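You operate a simulated robot arm through the tools that you are given. There is no shell and no other tool. Be economical: measure what you need, move in short steps, check, and stop when the job is done.

You are at the controls of a simulated robot arm. One attempt, no reset.

TASK
Dose half berry, half plain into the can under the canner's nozzle.
Fine: switch the canner on and leave it on; one dose of each, none spilt; the drink knob ends on plain; no lid; slide, roller knob and other cans stay.

The check looks at the end state, three seconds after you hand in, the way a careful person would. Anything else that was tipped, shoved, dropped, spilled or broken makes it a failure. A push-on lid holds only when it is set on centred and level and pressed home; a screw cap is set on level and turned clockwise until tight.

THE ROBOT
A 6-joint arm with a two-finger parallel gripper, fixed in place. Base frame: the origin is at the foot of the arm, x ahead of it, y to its left, z up. Lengths are in mm, angles in rad, forces in N, time in s.
With the tool pointing down near the work surface it reaches from about 360 to 760 mm from the base axis. Its first joint turns from -1.152 to 1.152 rad. Payload 2.45 kg.
Tool frame: the origin (TCP) lies between the finger pads and is the grasp point; the fingertips stand 24 mm ahead of it; z points along the fingers, y is the line along which they close. Largest opening 68 mm; finger width 17, thickness 10; the body of the gripper, 40 by 70 mm, starts 41 mm behind the TCP.
Orientation is told as [roll, pitch, yaw] about the base's x, y, z axes, in that order, counted from this pose: with the fingers straight down and closing along the base's y, the tool's x points along the base's -x, its y along +y and its z along -z.

THE INTERFACE
- The arm moves only by the tool apply_moves. Its argument "plan" is a list of rows, each a list of 3 entries, a list of its own where there are three numbers: the shift along the base's x, y, z in mm, then the turn, a rotation vector about the base's x, y, z in rad, then the opening in per cent of the stroke, from 0 (shut) to 100 (fully open). In form: [[[dx, dy, dz], [ax, ay, az], claw], ...]. A call has 1 to 20 rows; each row is the pose to reach, as a shift and turn from the pose commanded when the call began. Rows are played at 5 a second. More than 50 mm and 0.15 rad between two rows, or a gripper value outside its range, and nothing of the call is played. A pose out of reach is approached as far as the arm can. The call stops where the force on the tool passes 40 N (or 10 N more than at its start, if that is more) or the arm is blocked; 0.2 s more then pass. The fingers move at their own pace (about 108 mm/s each) and stop on an object; they squeeze with about 32 N. The grip force told is the motor's: it shows also when the fingers shut on nothing. Time passes only in rows, and 0.2 s behind the last, so rows that repeat a pose let the fingers close. The reply holds the time, the measured pose of the TCP, the force on the tool along the base axes, the opening and the grip force, in the units named above and with some noise, with the torque about the TCP (base axes, N m) and any sound that the robot's microphone picked up.
- Cameras (640 x 400 px; columns grow to the right, rows downward): "scene" is fixed at [150.5, 397.6, 1483.4]; the picture's right is [-0.90, -0.43, 0.00], its down [-0.16, 0.34, -0.93] and it looks along [0.40, -0.83, -0.38] (base axes); focal length 337 px, centre (320, 200). "wrist" rides on the gripper at [84, 11, -75] in the tool frame; the picture's right is [-0.13, 0.99, 0.00], its down [-0.60, -0.08, -0.79] and it looks along [-0.79, -0.10, 0.61] (tool axes); focal length 251 px, centre (320, 200). There is no depth. A picture from a camera that has moved, and an enlarged one, comes with that camera's place and axes in the base frame and with its lens.
- grab_frame(camera): a new picture of that camera. It takes no simulated time.
- zoom(camera, box): a new picture of the part [left, top, right, bottom] of that camera's present view, enlarged. It takes no simulated time.
- sign_off(): hands the job in; it is judged then, once.

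Go step by step. Nothing tells you positions but the pictures and the camera data: compare them with the known pose of the tool, close in by small moves and look again before you grip or let go. The budget is 120 turns and 68 pictures, counting those below and the enlarged ones. Unless the task says otherwise, let go and move clear before handing in, and close with one line.

The tools are called after "Call:" as name(argument=value, ...) on one line, values as JSON. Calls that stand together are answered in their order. apply_moves: Moves the arm, as the interface text tells. Its arguments: {"type":"object","properties":{"plan":{"type":"array","items":{"type":"array"}}},"required":["plan"]} The other tools are called the same way: grab_frame (camera) takes a picture; zoom (camera, box) takes an enlarged picture of a part of a camera's view; sign_off () hands the job in.

At the start:

```text
time: 0.0
tool_pos: [499.7, 49.5, 1302.7]
tool_rot: [-0.001, -0.002, 0.0]
force: [-0.6, 0.0, 0.1]
torque: [0.0, -0.02, -0.01]
opening: 68.0
finger_force: 0.1
```

scene: 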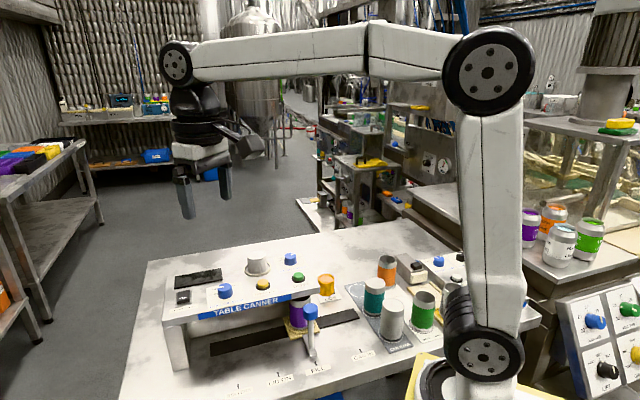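
wrist: 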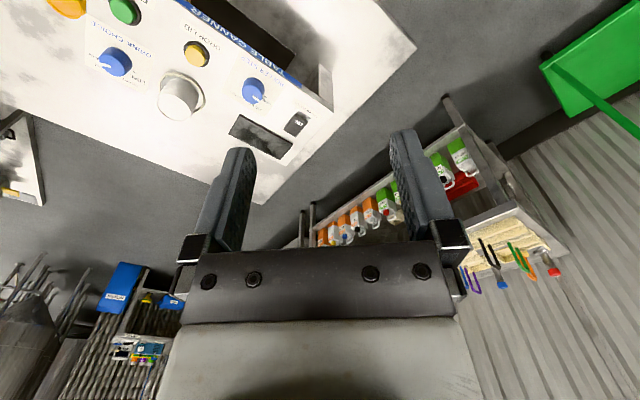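

I see the table canner with knobs, buttons and a rocker switch. I'll look closer at the panel first.

Call:
zoom(camera="scene", box=[150, 230, 350, 355])

Call:
zoom(camera="wrist", box=[40, 0, 340, 188])

Call:
zoom(camera="scene", box=[280, 240, 480, 365])

```text
3.20 times, centred on (250, 292) of scene
camera zoom: at [150.5, 397.6, 1483.4], right [-0.9, -0.43, 0.0], down [-0.16, 0.34, -0.93], along [0.4, -0.83, -0.38], focal length 1080 px, centre (544, -96)
```

zoom: 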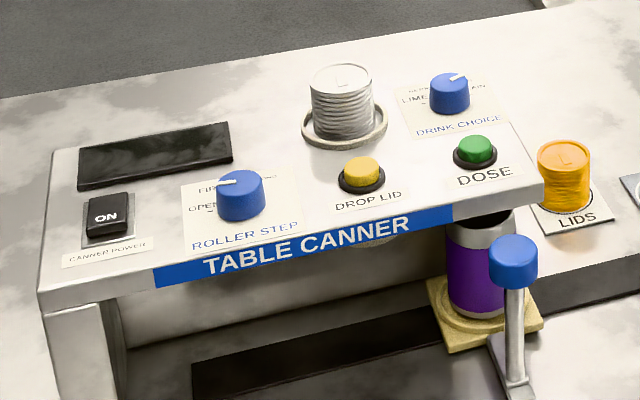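

```text
2.13 times, centred on (190, 94) of wrist
camera zoom: at [416.0, 59.5, 1377.4], right [0.13, 0.99, 0.0], down [0.6, -0.08, 0.79], along [0.79, -0.1, -0.61], focal length 535 px, centre (597, 426)
```

zoom: 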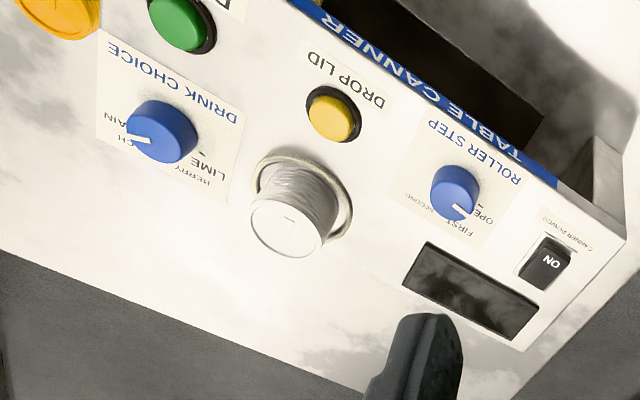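

```text
3.20 times, centred on (380, 302) of scene
camera zoom: at [150.5, 397.6, 1483.4], right [-0.9, -0.43, 0.0], down [-0.16, 0.34, -0.93], along [0.4, -0.83, -0.38], focal length 1080 px, centre (128, -128)
```

zoom: 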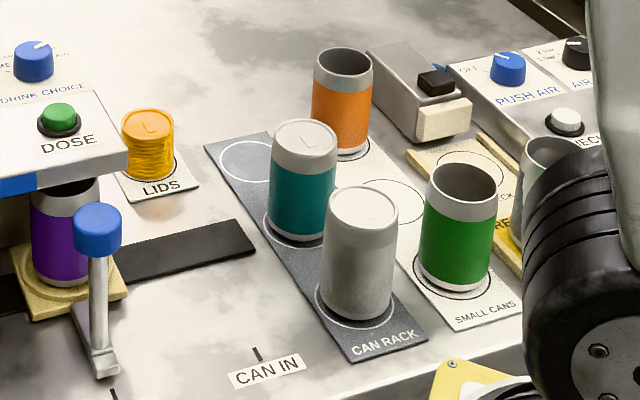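

The panel top is at about z=1000, with the drink knob near (538,-234), the dose button near (485,-179) and the power rocker near (679,-15). I'll move over the knob at a safe height and read its scale.

Call:
apply_moves(plan=[[[0, -45, -20], [0, 0, 0], 100], [[0, -90, -40], [0, 0, 0], 100], [[0, -135, -60], [0, 0, 0], 100], [[0, -180, -80], [0, 0, 0], 100], [[0, -220, -105], [0, 0, 0], 100], [[0, -255, -125], [0, 0, 0], 100], [[0, -280, -145], [0, 0, 0], 100]])

Call:
grab_frame(camera="wrist")

Call:
zoom(camera="scene", box=[160, 270, 240, 320])

```text
time: 1.6
tool_pos: [501.6, -228.2, 1161.5]
tool_rot: [0.001, -0.004, 0.0]
force: [-0.2, 0.1, 0.5]
torque: [0.0, -0.02, -0.02]
opening: 67.9
finger_force: 0.0
```

```text
62 pictures are left
camera wrist: at [417.0, -218.1, 1235.1], right [0.13, 0.99, 0.0], down [0.6, -0.08, 0.8], along [0.79, -0.1, -0.61], focal length 251 px, centre (320, 200)
```

wrist: 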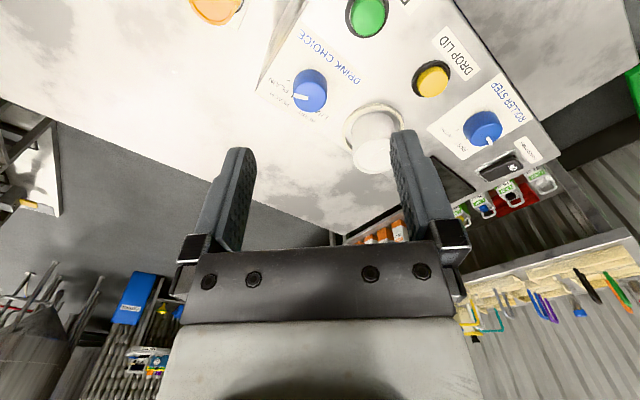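

```text
8.00 times, centred on (200, 295) of scene
camera zoom: at [150.5, 397.6, 1483.4], right [-0.9, -0.43, 0.0], down [-0.16, 0.34, -0.92], along [0.4, -0.83, -0.38], focal length 2699 px, centre (1280, -560)
```

zoom: 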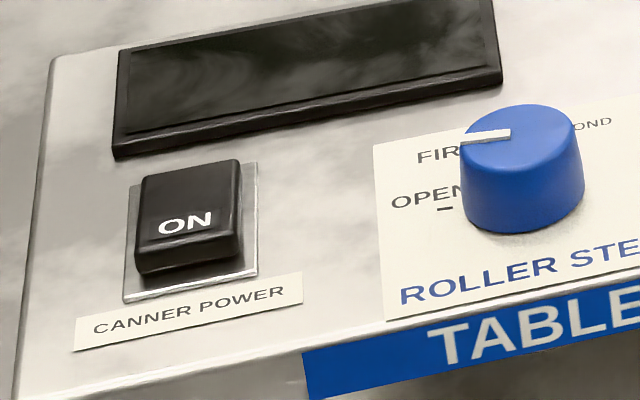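

The rocker's ON end stands raised, so the power is off, and the display is dark. I'll read the knob scale next.

Call:
zoom(camera="wrist", box=[230, 20, 390, 120])

Call:
zoom(camera="scene", box=[260, 240, 324, 280])

Call:
zoom(camera="scene", box=[270, 280, 334, 320])

Call:
zoom(camera="wrist", box=[430, 90, 590, 190])

```text
4.00 times, centred on (310, 70) of wrist
camera zoom: at [417.0, -218.1, 1235.1], right [0.13, 0.99, 0.0], down [0.6, -0.08, 0.8], along [0.79, -0.1, -0.61], focal length 1006 px, centre (360, 720)
```

zoom: 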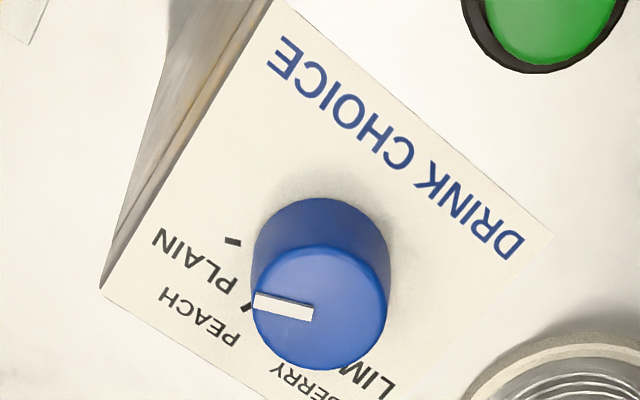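

```text
10.00 times, centred on (292, 260) of scene
camera zoom: at [150.5, 397.6, 1483.4], right [-0.9, -0.43, 0.0], down [-0.16, 0.34, -0.92], along [0.4, -0.83, -0.38], focal length 3373 px, centre (600, -400)
```

zoom: 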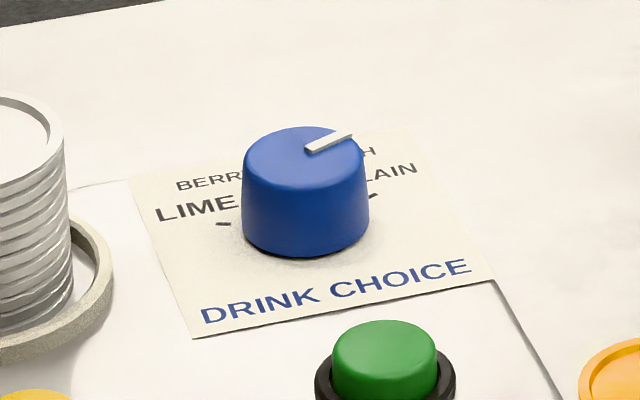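

```text
10.00 times, centred on (302, 300) of scene
camera zoom: at [150.5, 397.6, 1483.4], right [-0.9, -0.43, 0.0], down [-0.16, 0.34, -0.92], along [0.4, -0.83, -0.38], focal length 3373 px, centre (500, -800)
```

zoom: 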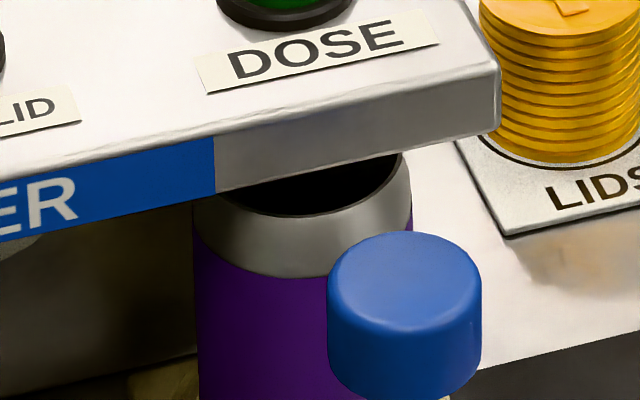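

```text
4.00 times, centred on (510, 140) of wrist
camera zoom: at [417.0, -218.1, 1235.1], right [0.13, 0.99, 0.0], down [0.6, -0.08, 0.8], along [0.79, -0.1, -0.61], focal length 1006 px, centre (-440, 440)
```

zoom: 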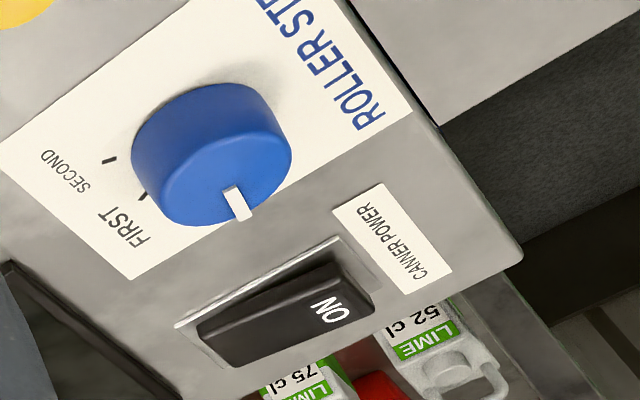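

The pointer is at PLAIN; BERRY is two detents (about 86°) counter-clockwise. Power comes first, so I'll move toward the rocker for a closer look.

Call:
apply_moves(plan=[[[24, 42, 0], [0, 0, 0], 100], [[48, 84, 0], [0, 0, 0], 80], [[72, 126, 0], [0, 0, 0], 50], [[96, 168, 0], [0, 0, 0], 20], [[120, 210, 0], [0, 0, 0], 0], [[140, 219, -20], [0, 0, 0], 0], [[140, 219, -20], [0, 0, 0], 0]])

Call:
grab_frame(camera="wrist")

Call:
grab_frame(camera="scene")

```text
time: 3.2
tool_pos: [639.1, -12.4, 1140.7]
tool_rot: [-0.001, -0.004, 0.0]
force: [1.1, -0.5, 0.1]
torque: [-0.01, -0.02, -0.01]
opening: 0.2
finger_force: 23.0
```

```text
56 pictures are left
camera wrist: at [555.1, -1.5, 1215.5], right [0.13, 0.99, 0.0], down [0.6, -0.08, 0.79], along [0.79, -0.1, -0.61], focal length 251 px, centre (320, 200)
```

wrist: 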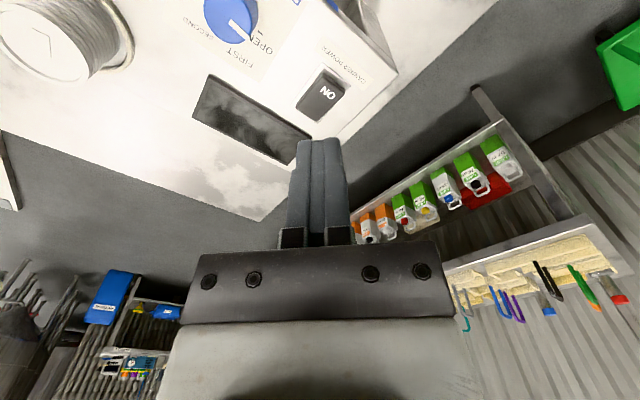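

```text
55 pictures are left
```

scene: 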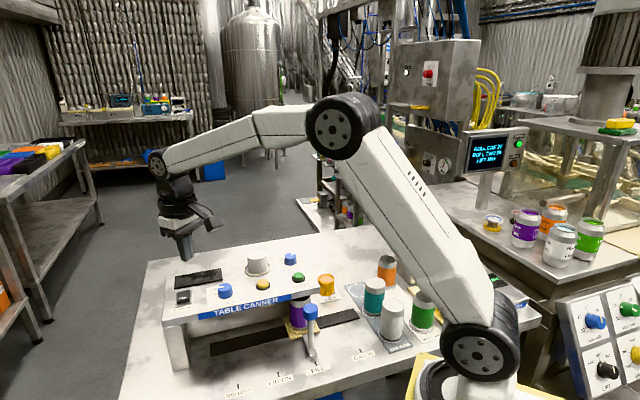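

A wall display has come into view. I'll read it and zoom in on the rocker.

Call:
zoom(camera="scene", box=[460, 125, 530, 169])

Call:
zoom(camera="wrist", box=[250, 40, 410, 140])

```text
9.09 times, centred on (495, 147) of scene
camera zoom: at [150.5, 397.6, 1483.4], right [-0.9, -0.43, 0.0], down [-0.16, 0.34, -0.93], along [0.4, -0.83, -0.38], focal length 3067 px, centre (-1271, 682)
```

zoom: 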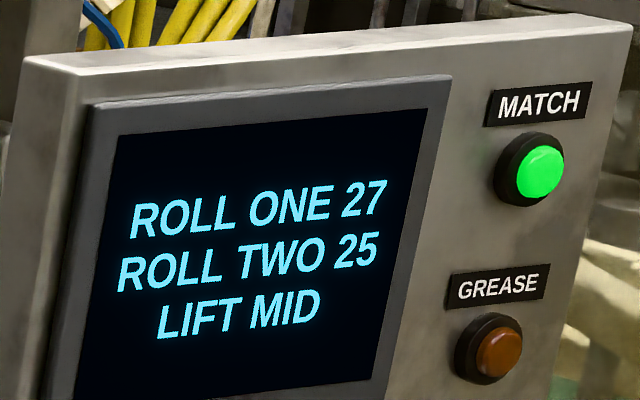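

```text
4.00 times, centred on (330, 90) of wrist
camera zoom: at [555.1, -1.5, 1215.5], right [0.13, 0.99, 0.0], down [0.6, -0.08, 0.79], along [0.79, -0.1, -0.61], focal length 1006 px, centre (280, 640)
```

zoom: 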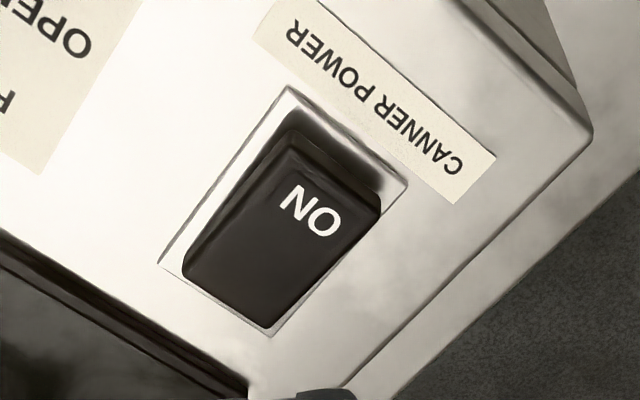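

The rocker's ON end is near (667,-4,1005). I'll come down over it with closed fingers and check before pressing.

Call:
apply_moves(plan=[[[28, 8, -30], [0, 0, 0], 0], [[28, 8, -65], [0, 0, 0], 0], [[28, 8, -92], [0, 0, 0], 0], [[28, 8, -92], [0, 0, 0], 0]])

Call:
zoom(camera="wrist", box=[220, 40, 420, 165])

Call:
zoom(camera="scene", box=[150, 260, 230, 310])

```text
time: 4.2
tool_pos: [666.6, -3.9, 1045.7]
tool_rot: [0.0, -0.002, -0.001]
force: [-0.9, 0.3, -0.6]
torque: [0.03, 0.0, -0.01]
opening: 0.0
finger_force: 23.4
```

```text
3.20 times, centred on (320, 102) of wrist
camera zoom: at [582.5, 8.0, 1121.2], right [0.13, 0.99, 0.0], down [0.6, -0.08, 0.79], along [0.79, -0.1, -0.61], focal length 805 px, centre (320, 512)
```

zoom: 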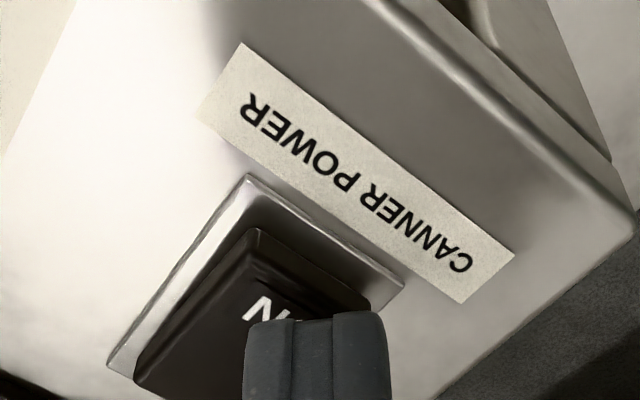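

```text
8.00 times, centred on (190, 285) of scene
camera zoom: at [150.5, 397.6, 1483.4], right [-0.9, -0.43, 0.0], down [-0.16, 0.34, -0.93], along [0.4, -0.83, -0.38], focal length 2699 px, centre (1360, -480)
```

zoom: 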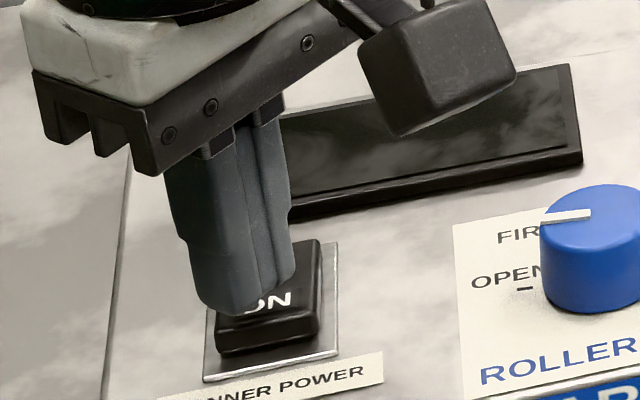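

The tip is over the ON edge. I'll shift a few mm inward and press down gently.

Call:
apply_moves(plan=[[[4, -4, 0], [0, 0, 0], 0], [[4, -4, -6], [0, 0, 0], 0], [[4, -4, -12], [0, 0, 0], 0], [[4, -4, -16], [0, 0, 0], 0], [[4, -4, -20], [0, 0, 0], 0], [[4, -4, -23], [0, 0, 0], 0], [[4, -4, -26], [0, 0, 0], 0]])

Call:
zoom(camera="scene", box=[150, 260, 230, 310])

```text
time: 5.3
tool_pos: [673.2, -7.5, 1035.6]
tool_rot: [-0.001, -0.008, 0.0]
force: [-6.4, -0.5, 7.5]
torque: [-0.06, 0.12, -0.02]
opening: 0.0
finger_force: 23.4
stopped in row 5: the force on the tool passed its limit at 47 N (the readings are from after the stop); the commanded pose is now the measured one
```

```text
8.00 times, centred on (190, 285) of scene
camera zoom: at [150.2, 397.6, 1483.5], right [-0.9, -0.43, 0.0], down [-0.16, 0.34, -0.93], along [0.4, -0.83, -0.38], focal length 2699 px, centre (1360, -480)
```

zoom: 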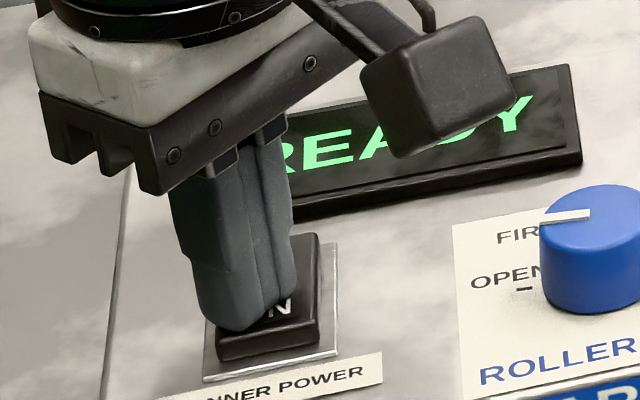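

The display reads READY. I'll lift and go to the dose button with the fingers still closed.

Call:
apply_moves(plan=[[[0, 0, 40], [0, 0, 0], 0], [[0, 0, 80], [0, 0, 0], 0], [[0, 0, 120], [0, 0, 0], 0], [[-36, -28, 125], [0, 0, 0], 0], [[-72, -56, 125], [0, 0, 0], 0], [[-108, -84, 125], [0, 0, 0], 0], [[-144, -112, 125], [0, 0, 0], 0], [[-180, -140, 125], [0, 0, 0], 0], [[-213, -167, 115], [0, 0, 0], 0], [[-213, -167, 105], [0, 0, 0], 0], [[-213, -167, 105], [0, 0, 0], 0]])

Call:
grab_frame(camera="wrist")

Call:
zoom(camera="scene", box=[150, 220, 350, 345])

```text
time: 7.7
tool_pos: [461.0, -170.9, 1139.0]
tool_rot: [-0.001, -0.007, 0.0]
force: [0.6, -0.7, -0.3]
torque: [0.01, -0.03, -0.03]
opening: 0.0
finger_force: 23.5
```

```text
49 pictures are left
camera wrist: at [376.6, -160.1, 1214.5], right [0.13, 0.99, 0.0], down [0.6, -0.08, 0.8], along [0.79, -0.1, -0.6], focal length 251 px, centre (320, 200)
```

wrist: 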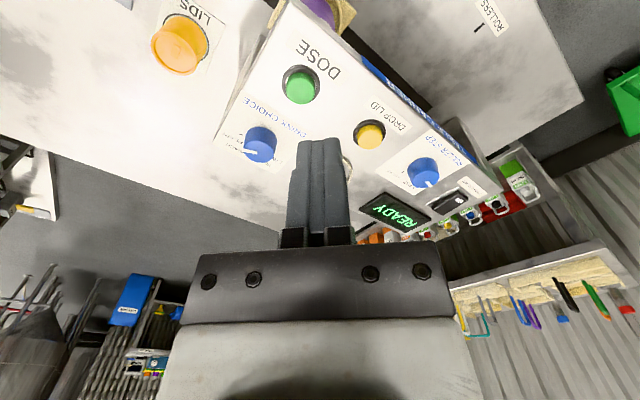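

```text
3.20 times, centred on (250, 282) of scene
camera zoom: at [150.5, 397.6, 1483.4], right [-0.9, -0.43, 0.0], down [-0.16, 0.34, -0.93], along [0.4, -0.83, -0.38], focal length 1080 px, centre (544, -64)
```

zoom: 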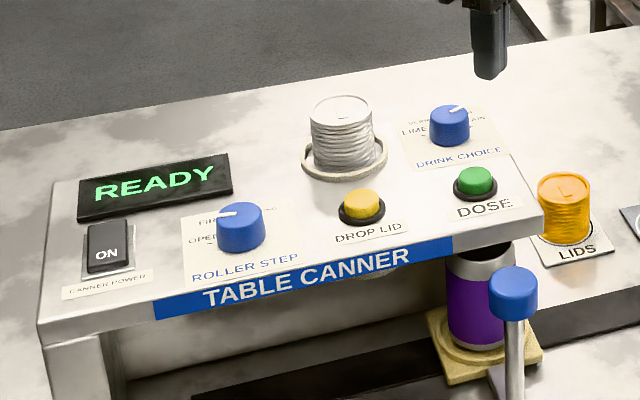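

Power holds. The dose button is about (485,-189); I'll come down over it and check the alignment.

Call:
apply_moves(plan=[[[12, -9, -30], [0, 0, 0], 0], [[24, -18, -60], [0, 0, 0], 0], [[24, -18, -79], [0, 0, 0], 0], [[24, -18, -79], [0, 0, 0], 0]])

Call:
zoom(camera="wrist", box=[220, 40, 420, 165])

Call:
zoom(camera="scene", box=[250, 230, 346, 290])

```text
time: 8.7
tool_pos: [485.4, -192.7, 1060.6]
tool_rot: [0.001, -0.007, -0.002]
force: [0.1, -0.2, -0.6]
torque: [0.01, 0.0, -0.01]
opening: 0.0
finger_force: 23.4
```

```text
3.20 times, centred on (320, 102) of wrist
camera zoom: at [401.2, -180.9, 1134.9], right [0.13, 0.99, 0.0], down [0.6, -0.08, 0.8], along [0.79, -0.1, -0.6], focal length 805 px, centre (320, 512)
```

zoom: 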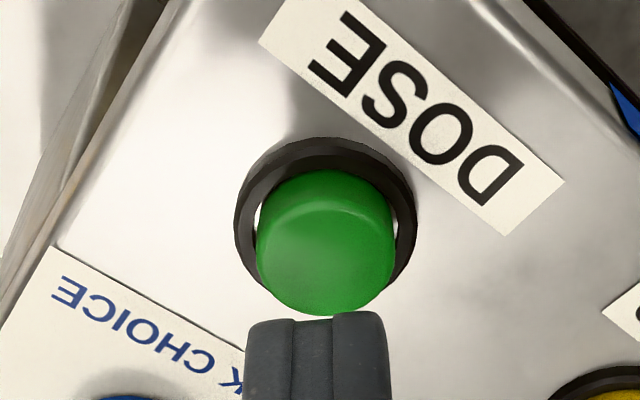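

```text
6.67 times, centred on (298, 260) of scene
camera zoom: at [150.5, 397.6, 1483.4], right [-0.9, -0.43, 0.0], down [-0.16, 0.34, -0.93], along [0.4, -0.83, -0.38], focal length 2249 px, centre (467, -200)
```

zoom: 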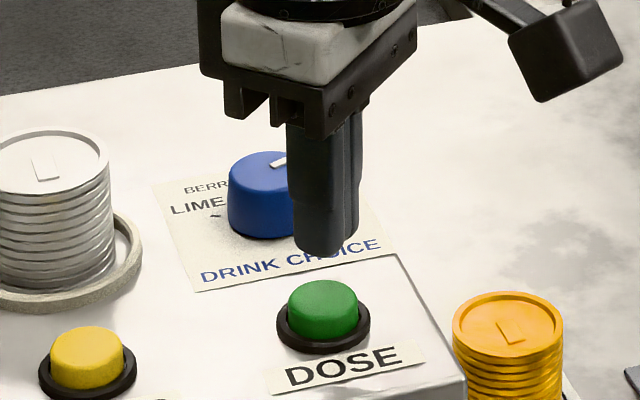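

I'm aligned over the button, so I'll do one press for the plain dose.

Call:
apply_moves(plan=[[[0, 2, -8], [0, 0, 0], 0], [[0, 2, -14], [0, 0, 0], 0], [[0, 2, -18], [0, 0, 0], 0], [[0, 2, -22], [0, 0, 0], 0], [[0, 2, -26], [0, 0, 0], 0], [[0, 2, -10], [0, 0, 0], 0]])

Call:
grab_frame(camera="scene")

```text
time: 10.1
tool_pos: [485.8, -191.6, 1050.5]
tool_rot: [0.0, -0.006, 0.001]
force: [0.5, 0.4, -0.4]
torque: [-0.03, -0.03, 0.0]
opening: 0.0
finger_force: 23.4
heard: click
```

```text
45 pictures are left
```

scene: 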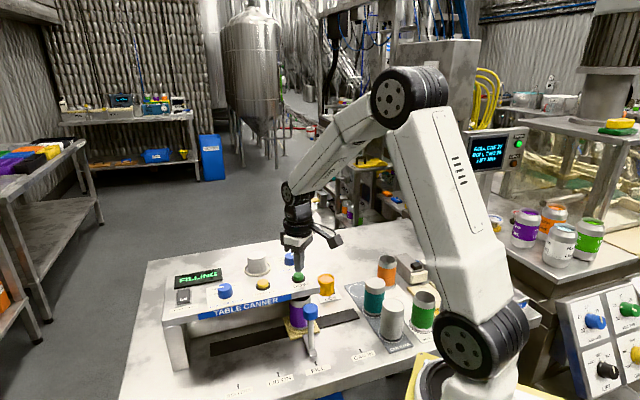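

It clicked and the display shows FILLING. I'll lift clear and wait.

Call:
apply_moves(plan=[[[0, 0, 40], [0, 0, 0], 0], [[0, 0, 80], [0, 0, 0], 20], [[0, 0, 80], [0, 0, 0], 50], [[0, 0, 80], [0, 0, 0], 100], [[0, 0, 80], [0, 0, 0], 100], [[0, 0, 80], [0, 0, 0], 100], [[0, 0, 80], [0, 0, 0], 100], [[0, 0, 80], [0, 0, 0], 100], [[0, 0, 80], [0, 0, 0], 100], [[0, 0, 80], [0, 0, 0], 100], [[0, 0, 80], [0, 0, 0], 100], [[0, 0, 80], [0, 0, 0], 100]])

Call:
zoom(camera="scene", box=[150, 220, 350, 345])

Call:
grab_frame(camera="wrist")

```text
time: 12.7
tool_pos: [484.7, -191.6, 1129.8]
tool_rot: [0.0, -0.007, -0.001]
force: [-0.2, 0.4, -0.3]
torque: [0.0, 0.0, 0.01]
opening: 68.0
finger_force: 0.1
```

```text
3.20 times, centred on (250, 282) of scene
camera zoom: at [150.5, 397.6, 1483.4], right [-0.9, -0.43, 0.0], down [-0.16, 0.34, -0.93], along [0.4, -0.83, -0.38], focal length 1080 px, centre (544, -64)
```

zoom: 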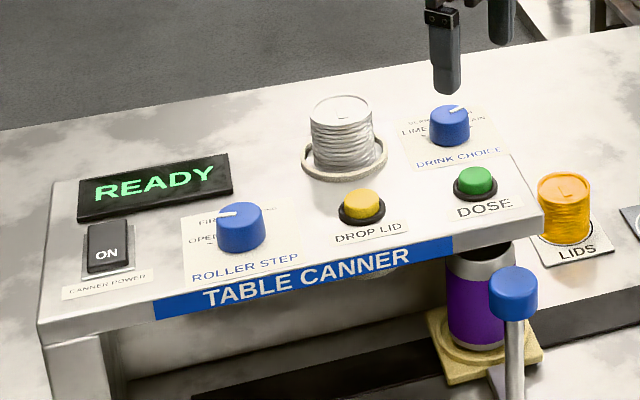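

```text
43 pictures are left
camera wrist: at [400.4, -181.1, 1204.3], right [0.13, 0.99, 0.0], down [0.6, -0.08, 0.8], along [0.79, -0.1, -0.6], focal length 251 px, centre (320, 200)
```

wrist: 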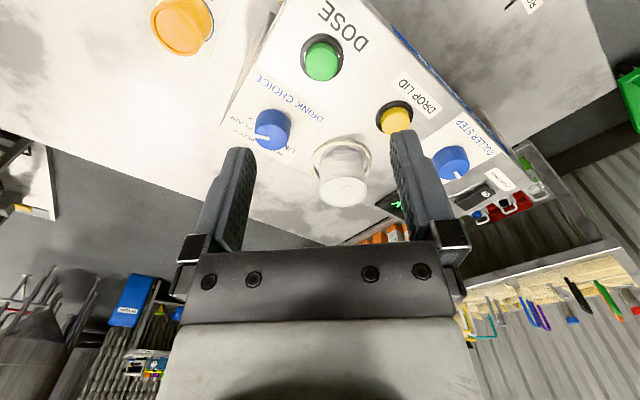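

READY again. Now the drink knob: I'll pre-turn the gripper by -0.75 rad, move above the knob and check.

Call:
apply_moves(plan=[[[10, -9, 0], [0, 0, -0.14], 85], [[20, -18, 0], [0, 0, -0.28], 80], [[30, -27, 0], [0, 0, -0.42], 80], [[40, -36, 0], [0, 0, -0.56], 80], [[50, -45, -15], [0, 0, -0.7], 80], [[55, -49, -40], [0, 0, -0.75], 80], [[55, -49, -57], [0, 0, -0.75], 80], [[55, -49, -57], [0, 0, -0.75], 80]])

Call:
grab_frame(camera="wrist")

Call:
zoom(camera="scene", box=[240, 220, 352, 290])

```text
time: 14.5
tool_pos: [539.6, -241.7, 1072.0]
tool_rot: [0.0, -0.006, -0.751]
force: [0.4, -0.4, -0.1]
torque: [0.02, 0.0, -0.01]
opening: 54.4
finger_force: 0.2
```

```text
42 pictures are left
camera wrist: at [484.9, -175.2, 1147.0], right [0.77, 0.64, 0.0], down [0.38, -0.47, 0.8], along [0.51, -0.61, -0.6], focal length 251 px, centre (320, 200)
```

wrist: 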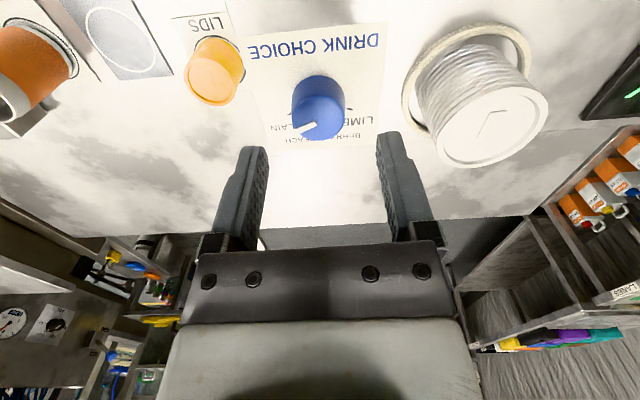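

```text
5.71 times, centred on (296, 255) of scene
camera zoom: at [150.5, 397.6, 1483.4], right [-0.9, -0.43, 0.0], down [-0.16, 0.34, -0.93], along [0.4, -0.83, -0.38], focal length 1928 px, centre (457, -114)
```

zoom: 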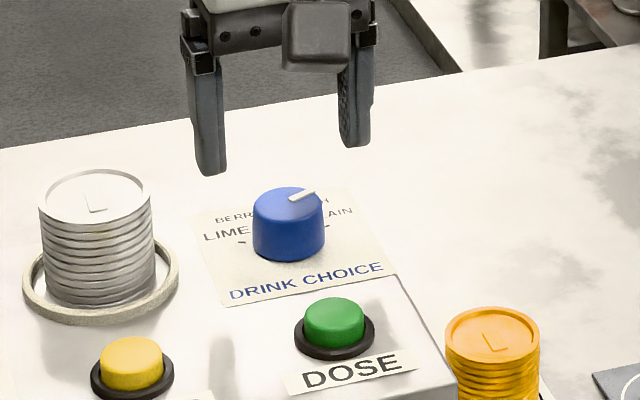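

The knob centre is near (543,-246). I'll come down with the fingers astride it and check the depth.

Call:
apply_moves(plan=[[[4, -4, 0], [0, 0, 0], 80], [[4, -4, -15], [0, 0, 0], 80], [[4, -4, -30], [0, 0, 0], 80], [[4, -4, -37], [0, 0, 0], 80], [[4, -4, -37], [0, 0, 0], 80]])

Call:
grab_frame(camera="wrist")

Call:
zoom(camera="scene", box=[240, 220, 352, 290])

```text
time: 15.7
tool_pos: [543.5, -243.5, 1035.9]
tool_rot: [0.001, -0.009, -0.75]
force: [0.3, 0.0, 0.4]
torque: [0.01, 0.02, 0.02]
opening: 54.3
finger_force: 0.1
```

```text
40 pictures are left
camera wrist: at [488.8, -178.1, 1110.5], right [0.77, 0.64, 0.0], down [0.38, -0.47, 0.8], along [0.51, -0.61, -0.6], focal length 251 px, centre (320, 200)
```

wrist: 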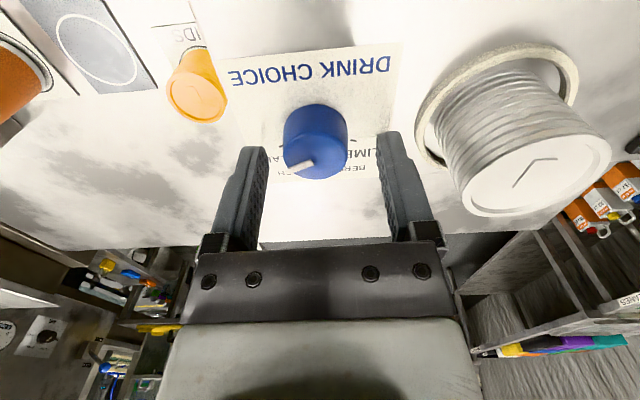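

```text
5.71 times, centred on (296, 255) of scene
camera zoom: at [150.5, 397.6, 1483.4], right [-0.9, -0.43, 0.0], down [-0.16, 0.34, -0.93], along [0.4, -0.83, -0.38], focal length 1928 px, centre (457, -114)
```

zoom: 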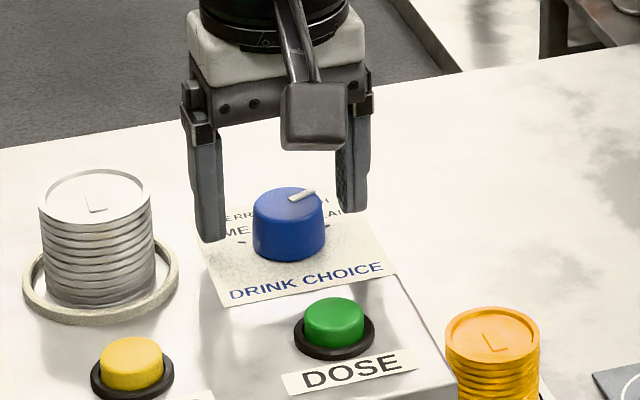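

The tips are about 9 mm below the knob's top. I'll go 6 mm deeper, close, and check before turning.

Call:
apply_moves(plan=[[[-1, 0, -6], [0, 0, 0], 80], [[-1, 0, -6], [0, 0, 0], 60], [[-1, 0, -6], [0, 0, 0], 40], [[-1, 0, -6], [0, 0, 0], 20], [[-1, 0, -6], [0, 0, 0], 20]])

Call:
zoom(camera="wrist", box=[200, 80, 440, 230])

Call:
zoom(camera="scene", box=[240, 220, 352, 290])

```text
time: 16.9
tool_pos: [542.2, -244.7, 1031.2]
tool_rot: [-0.002, -0.006, -0.75]
force: [-6.6, -4.5, -1.2]
torque: [-0.2, 0.11, 0.03]
opening: 32.0
finger_force: 45.2
```

```text
2.67 times, centred on (320, 155) of wrist
camera zoom: at [487.1, -179.0, 1104.7], right [0.77, 0.64, 0.0], down [0.39, -0.47, 0.8], along [0.51, -0.61, -0.6], focal length 670 px, centre (320, 320)
```

zoom: 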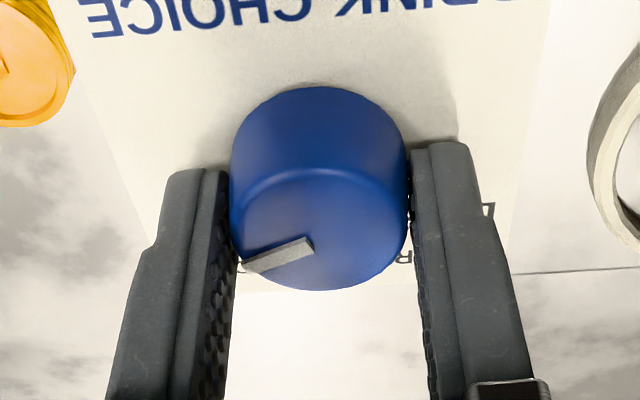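

```text
5.71 times, centred on (296, 255) of scene
camera zoom: at [150.4, 397.5, 1483.5], right [-0.9, -0.43, 0.0], down [-0.16, 0.34, -0.92], along [0.4, -0.83, -0.38], focal length 1928 px, centre (457, -114)
```

zoom: 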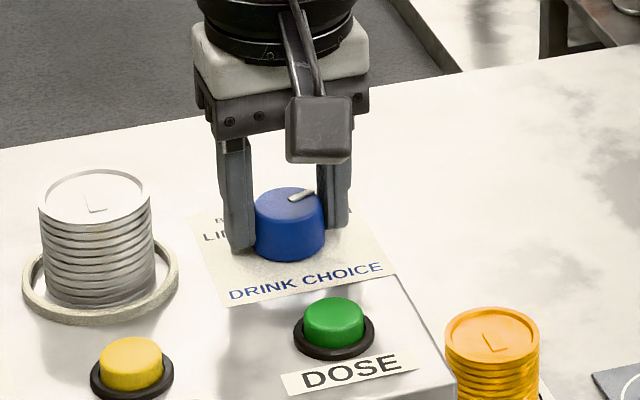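

The knob is gripped. I'll turn it counter-clockwise by 1.5 rad toward BERRY.

Call:
apply_moves(plan=[[[-1, -0.7, 0], [0, 0, 0.1], 20], [[-1, -0.7, 0], [0, 0, 0.22], 20], [[-1, -0.7, 0], [0, 0, 0.35], 20], [[-1, -0.7, 0], [0, 0, 0.48], 20], [[-1, -0.7, 0], [0, 0, 0.61], 20], [[-1, -0.7, 0], [0, 0, 0.74], 20], [[-1, -0.7, 0], [0, 0, 0.87], 20], [[-1, -0.7, 0], [0, 0, 1.0], 20], [[-1, -0.7, 0], [0, 0, 1.13], 20], [[-1, -0.7, 0], [0, 0, 1.26], 20], [[-1, -0.7, 0], [0, 0, 1.39], 20], [[-1, -0.7, 0], [0, 0, 1.5], 20], [[-1, -0.7, 0], [0, 0, 1.5], 20]])

Call:
zoom(camera="wrist", box=[200, 80, 440, 230])

Call:
zoom(camera="scene", box=[240, 220, 352, 290])

```text
time: 19.7
tool_pos: [542.4, -241.4, 1030.0]
tool_rot: [0.006, -0.006, 0.752]
force: [-0.1, 28.0, -5.1]
torque: [0.4, 0.27, -0.02]
opening: 32.2
finger_force: 45.3
```

```text
2.67 times, centred on (320, 155) of wrist
camera zoom: at [472.4, -292.5, 1104.7], right [-0.58, 0.81, 0.01], down [0.49, 0.35, 0.8], along [0.65, 0.47, -0.6], focal length 670 px, centre (320, 320)
```

zoom: 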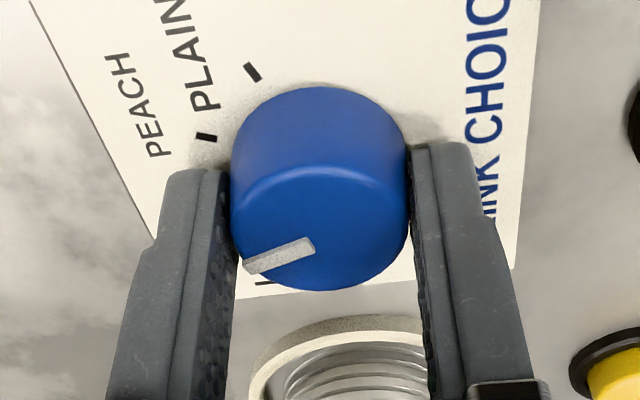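

```text
5.71 times, centred on (296, 255) of scene
camera zoom: at [150.6, 398.5, 1483.2], right [-0.9, -0.43, 0.0], down [-0.16, 0.34, -0.93], along [0.4, -0.83, -0.38], focal length 1928 px, centre (457, -114)
```

zoom: 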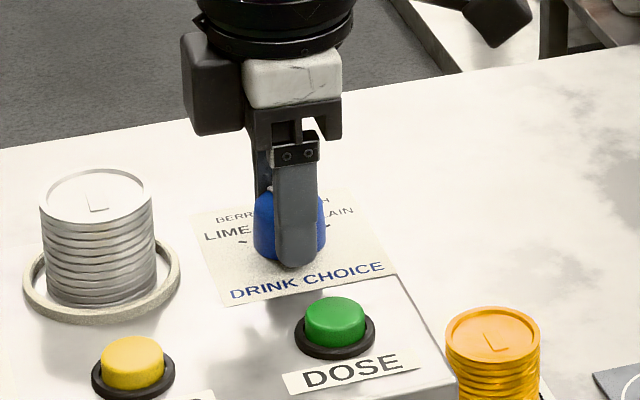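

The knob followed the gripper. The arm was pushing about 4 mm sideways, so I'll relieve that, open, lift and read the pointer.

Call:
apply_moves(plan=[[[0, 2, 0], [0, 0, 0], 20], [[0, 4, 0], [0, 0, 0], 20], [[0, 4, 0], [0, 0, 0], 20]])

Call:
apply_moves(plan=[[[0, 0, 0], [0, 0, 0], 60], [[0, 0, 0], [0, 0, 0], 80], [[0, 0, 30], [0, 0, 0], 80], [[0, 0, 65], [0, 0, 0], 80], [[0, 0, 95], [0, 0, 0], 80], [[0, 0, 95], [0, 0, 0], 80]])

Call:
zoom(camera="wrist", box=[240, 30, 400, 130])

Call:
zoom(camera="scene", box=[260, 240, 324, 280])

```text
time: 20.5
tool_pos: [541.0, -241.9, 1030.9]
tool_rot: [-0.003, -0.006, 0.75]
force: [1.5, -2.8, -17.5]
torque: [0.5, -0.8, 0.03]
opening: 32.0
finger_force: 44.8
```

```text
time: 21.9
tool_pos: [542.0, -240.1, 1125.4]
tool_rot: [-0.001, -0.006, 0.749]
force: [0.8, -0.8, 0.8]
torque: [0.02, 0.02, 0.0]
opening: 54.8
finger_force: 0.1
```

```text
4.00 times, centred on (320, 80) of wrist
camera zoom: at [472.6, -291.0, 1199.6], right [-0.58, 0.81, 0.0], down [0.49, 0.35, 0.8], along [0.65, 0.46, -0.6], focal length 1006 px, centre (320, 680)
```

zoom: 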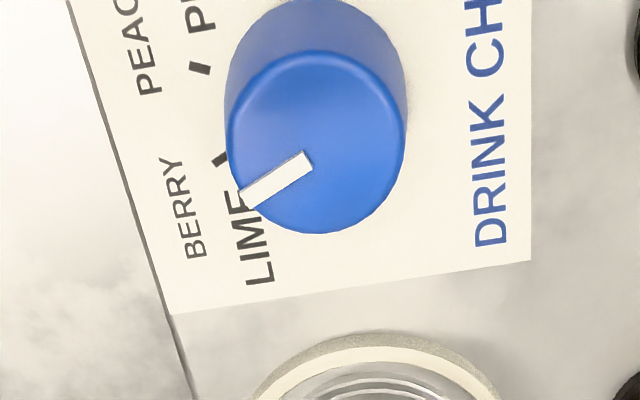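

```text
10.00 times, centred on (292, 260) of scene
camera zoom: at [150.5, 397.6, 1483.4], right [-0.9, -0.43, 0.0], down [-0.16, 0.34, -0.93], along [0.4, -0.83, -0.38], focal length 3373 px, centre (600, -400)
```

zoom: 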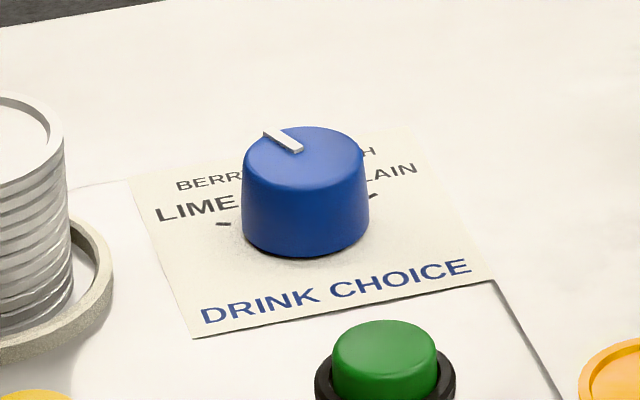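

The pointer is on BERRY (-23° measured against its tick at -25°). I'll close the fingers and go back over the dose button.

Call:
apply_moves(plan=[[[-19, 16, 0], [0, 0, 0], 40], [[-38, 32, 0], [0, 0, 0], 0], [[-56.5, 48.5, 0], [0, 0, 0], 0], [[-56.5, 48.5, -35], [0, 0, 0], 0], [[-56.5, 48.5, -65], [0, 0, 0], 0], [[-56.5, 48.5, -65], [0, 0, 0], 0]])

Call:
zoom(camera="scene", box=[150, 220, 350, 345])

Call:
zoom(camera="wrist", box=[220, 40, 420, 165])

```text
time: 23.3
tool_pos: [486.2, -192.4, 1063.1]
tool_rot: [0.0, -0.005, 0.751]
force: [-0.9, 0.2, -0.1]
torque: [0.0, -0.01, 0.0]
opening: 0.1
finger_force: 23.7
```

```text
3.20 times, centred on (250, 282) of scene
camera zoom: at [150.5, 397.6, 1483.4], right [-0.9, -0.43, 0.0], down [-0.16, 0.34, -0.93], along [0.4, -0.83, -0.38], focal length 1080 px, centre (544, -64)
```

zoom: 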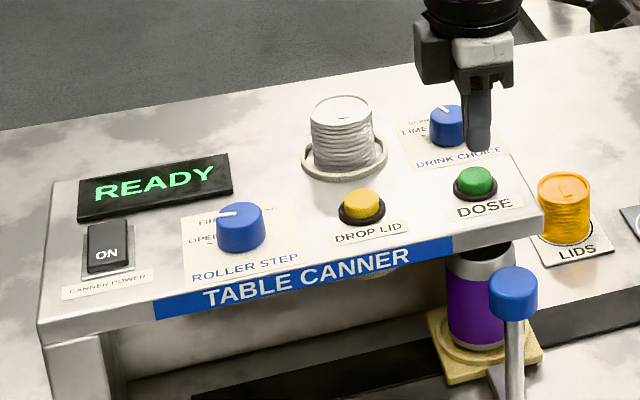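

```text
3.20 times, centred on (320, 102) of wrist
camera zoom: at [416.4, -241.4, 1137.8], right [-0.58, 0.81, 0.0], down [0.49, 0.35, 0.8], along [0.65, 0.46, -0.6], focal length 805 px, centre (320, 512)
```

zoom: 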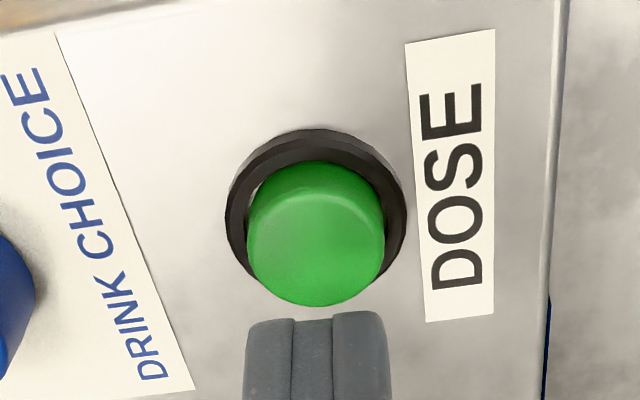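

Aligned again and READY, so one press for the berry dose.

Call:
apply_moves(plan=[[[0, 1, -10], [0, 0, 0], 0], [[0, 1, -16], [0, 0, 0], 0], [[0, 1, -20], [0, 0, 0], 0], [[0, 1, -24], [0, 0, 0], 0], [[0, 1, -28], [0, 0, 0], 0], [[0, 1, -10], [0, 0, 0], 0]])

Call:
zoom(camera="scene", box=[150, 220, 350, 345])

```text
time: 24.7
tool_pos: [483.3, -188.4, 1052.6]
tool_rot: [-0.001, -0.004, 0.75]
force: [-0.3, 0.4, 1.0]
torque: [-0.03, -0.03, -0.01]
opening: 0.0
finger_force: 23.5
heard: click
```

```text
3.20 times, centred on (250, 282) of scene
camera zoom: at [150.5, 397.6, 1483.4], right [-0.9, -0.43, 0.0], down [-0.16, 0.34, -0.93], along [0.4, -0.83, -0.38], focal length 1080 px, centre (544, -64)
```

zoom: 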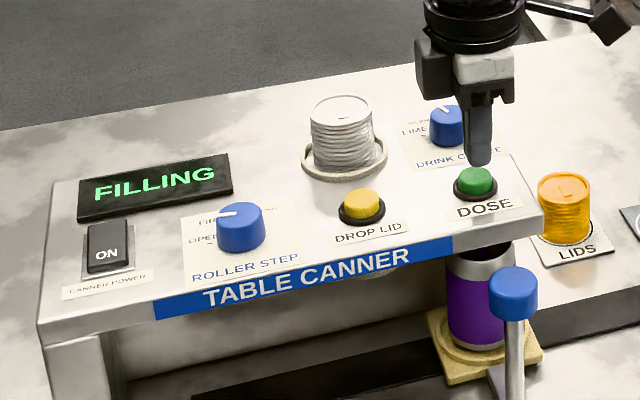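

It's filling with berry. I'll lift, wait for it to finish, and return above the knob at yaw 0.75.

Call:
apply_moves(plan=[[[0, 0, 40], [0, 0, 0], 0], [[0, 0, 72], [0, 0, 0], 0], [[0, 0, 72], [0, 0, 0], 0], [[0, 0, 72], [0, 0, 0], 0], [[0, 0, 72], [0, 0, 0], 0], [[0, 0, 72], [0, 0, 0], 0], [[0, 0, 72], [0, 0, 0], 0], [[0, 0, 72], [0, 0, 0], 0], [[0, 0, 72], [0, 0, 0], 0], [[0, 0, 72], [0, 0, 0], 30], [[0, 0, 72], [0, 0, 0], 60], [[19, -17, 72], [0, 0, 0], 80], [[38, -34, 72], [0, 0, 0], 80], [[56.5, -50, 72], [0, 0, 0], 80], [[56.5, -50, 40], [0, 0, 0], 80], [[56.5, -50, 10], [0, 0, 0], 80], [[56.5, -50, 10], [0, 0, 0], 80]])

Call:
grab_frame(camera="wrist")

Call:
zoom(camera="scene", box=[150, 220, 350, 345])

```text
time: 28.3
tool_pos: [540.1, -242.3, 1058.2]
tool_rot: [0.0, -0.007, 0.75]
force: [0.1, -0.9, 1.4]
torque: [-0.01, 0.04, 0.02]
opening: 54.5
finger_force: 0.1
```

```text
29 pictures are left
camera wrist: at [471.0, -292.0, 1132.4], right [-0.58, 0.81, 0.0], down [0.49, 0.35, 0.8], along [0.65, 0.46, -0.6], focal length 251 px, centre (320, 200)
```

wrist: 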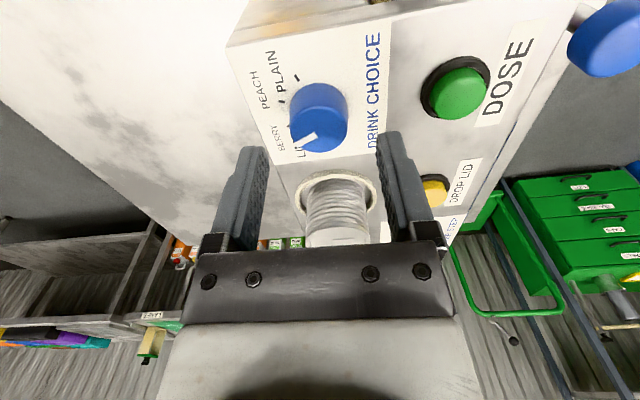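

```text
3.20 times, centred on (250, 282) of scene
camera zoom: at [150.5, 397.6, 1483.4], right [-0.9, -0.43, 0.0], down [-0.16, 0.34, -0.93], along [0.4, -0.83, -0.38], focal length 1080 px, centre (544, -64)
```

zoom: 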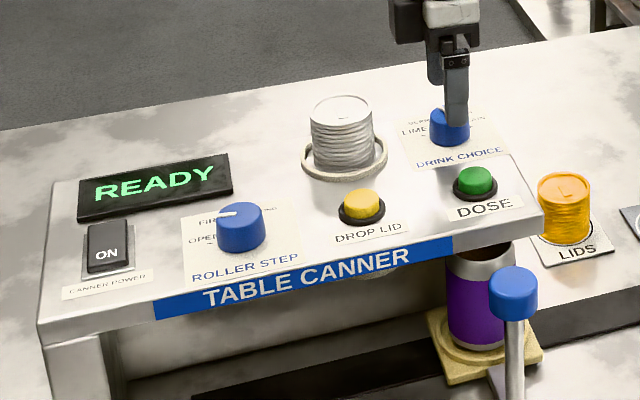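

READY: both doses are in. I'll come down around the knob and grip.

Call:
apply_moves(plan=[[[1.5, 1, -10], [0, 0, 0], 80], [[1.5, 1, -20], [0, 0, 0], 80], [[1.5, 1, -27], [0, 0, 0], 80], [[1.5, 1, -27], [0, 0, 0], 60], [[1.5, 1, -27], [0, 0, 0], 40], [[1.5, 1, -27], [0, 0, 0], 20], [[1.5, 1, -27], [0, 0, 0], 20]])

Call:
zoom(camera="wrist", box=[200, 80, 440, 230])

```text
time: 29.9
tool_pos: [542.7, -241.3, 1033.8]
tool_rot: [0.001, -0.005, 0.751]
force: [5.6, -4.3, -5.4]
torque: [-0.11, -0.23, 0.05]
opening: 31.6
finger_force: 45.2
```

```text
2.67 times, centred on (320, 155) of wrist
camera zoom: at [473.1, -290.8, 1108.0], right [-0.58, 0.81, 0.0], down [0.49, 0.35, 0.8], along [0.65, 0.46, -0.6], focal length 670 px, centre (320, 320)
```

zoom: 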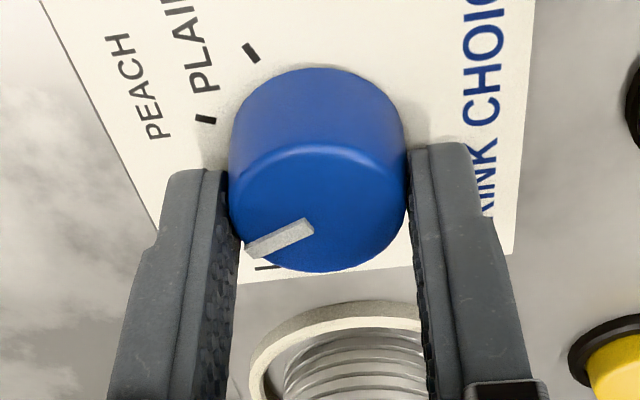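

Gripped. I'll turn it back clockwise 1.5 rad to PLAIN.

Call:
apply_moves(plan=[[[0.5, -0.5, 0], [0, 0, -0.1], 20], [[0.5, -0.5, 0], [0, 0, -0.22], 20], [[0.5, -0.5, 0], [0, 0, -0.35], 20], [[0.5, -0.5, 0], [0, 0, -0.48], 20], [[0.5, -0.5, 0], [0, 0, -0.61], 20], [[0.5, -0.5, 0], [0, 0, -0.74], 20], [[0.5, -0.5, 0], [0, 0, -0.87], 20], [[0.5, -0.5, 0], [0, 0, -1.0], 20], [[0.5, -0.5, 0], [0, 0, -1.13], 20], [[0.5, -0.5, 0], [0, 0, -1.26], 20], [[0.5, -0.5, 0], [0, 0, -1.39], 20], [[0.5, -0.5, 0], [0, 0, -1.5], 20], [[0.5, -0.5, 0], [0, 0, -1.5], 20]])

Call:
zoom(camera="wrist", box=[200, 80, 440, 230])

```text
time: 31.4
tool_pos: [543.2, -242.7, 1033.2]
tool_rot: [-0.007, -0.009, 0.003]
force: [4.9, -6.6, -6.4]
torque: [-0.42, 0.0, 0.01]
opening: 31.8
finger_force: 44.8
stopped in row 7: the force on the tool passed its limit at 41 N (the readings are from after the stop); the commanded pose is now the measured one
```

```text
2.67 times, centred on (320, 155) of wrist
camera zoom: at [458.5, -231.9, 1107.9], right [0.13, 0.99, -0.01], down [0.6, -0.07, 0.8], along [0.79, -0.1, -0.6], focal length 670 px, centre (320, 320)
```

zoom: 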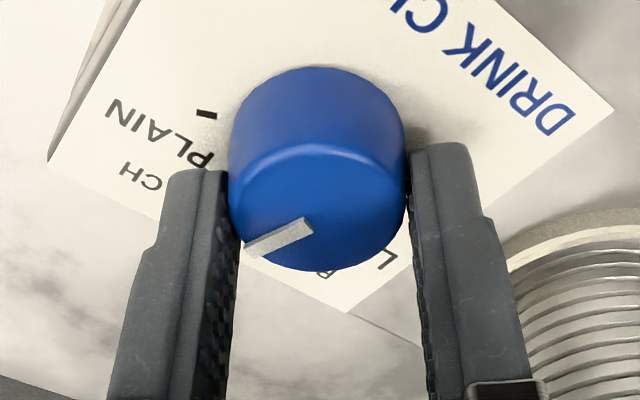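

It stopped halfway because sideways load built up; the load is now relaxed. I'll continue the remaining 0.75 rad.

Call:
apply_moves(plan=[[[0, 0, 0], [0, 0, -0.1], 20], [[0, 0, 0], [0, 0, -0.22], 20], [[0, 0, 0], [0, 0, -0.35], 20], [[0, 0, 0], [0, 0, -0.48], 20], [[0, 0, 0], [0, 0, -0.61], 20], [[0, 0, 0], [0, 0, -0.753], 20], [[0, 0, 0], [0, 0, -0.753], 20]])

Call:
zoom(camera="wrist", box=[200, 80, 440, 230])

```text
time: 33.0
tool_pos: [543.0, -245.5, 1033.1]
tool_rot: [-0.006, -0.011, -0.756]
force: [2.4, -31.7, -13.6]
torque: [-0.69, 0.02, 0.06]
opening: 31.8
finger_force: 44.8
```

```text
2.67 times, centred on (320, 155) of wrist
camera zoom: at [488.6, -178.9, 1107.9], right [0.77, 0.63, -0.01], down [0.39, -0.46, 0.8], along [0.5, -0.62, -0.6], focal length 670 px, centre (320, 320)
```

zoom: 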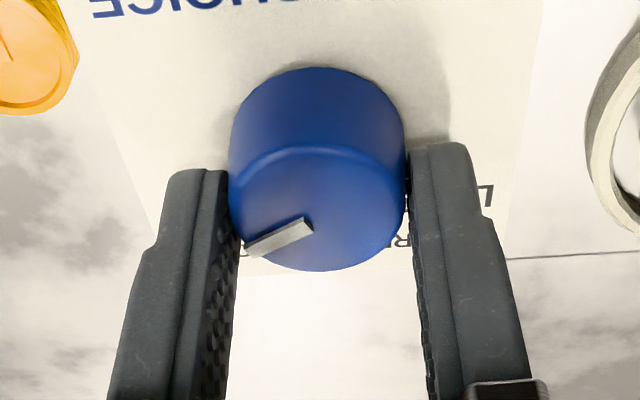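

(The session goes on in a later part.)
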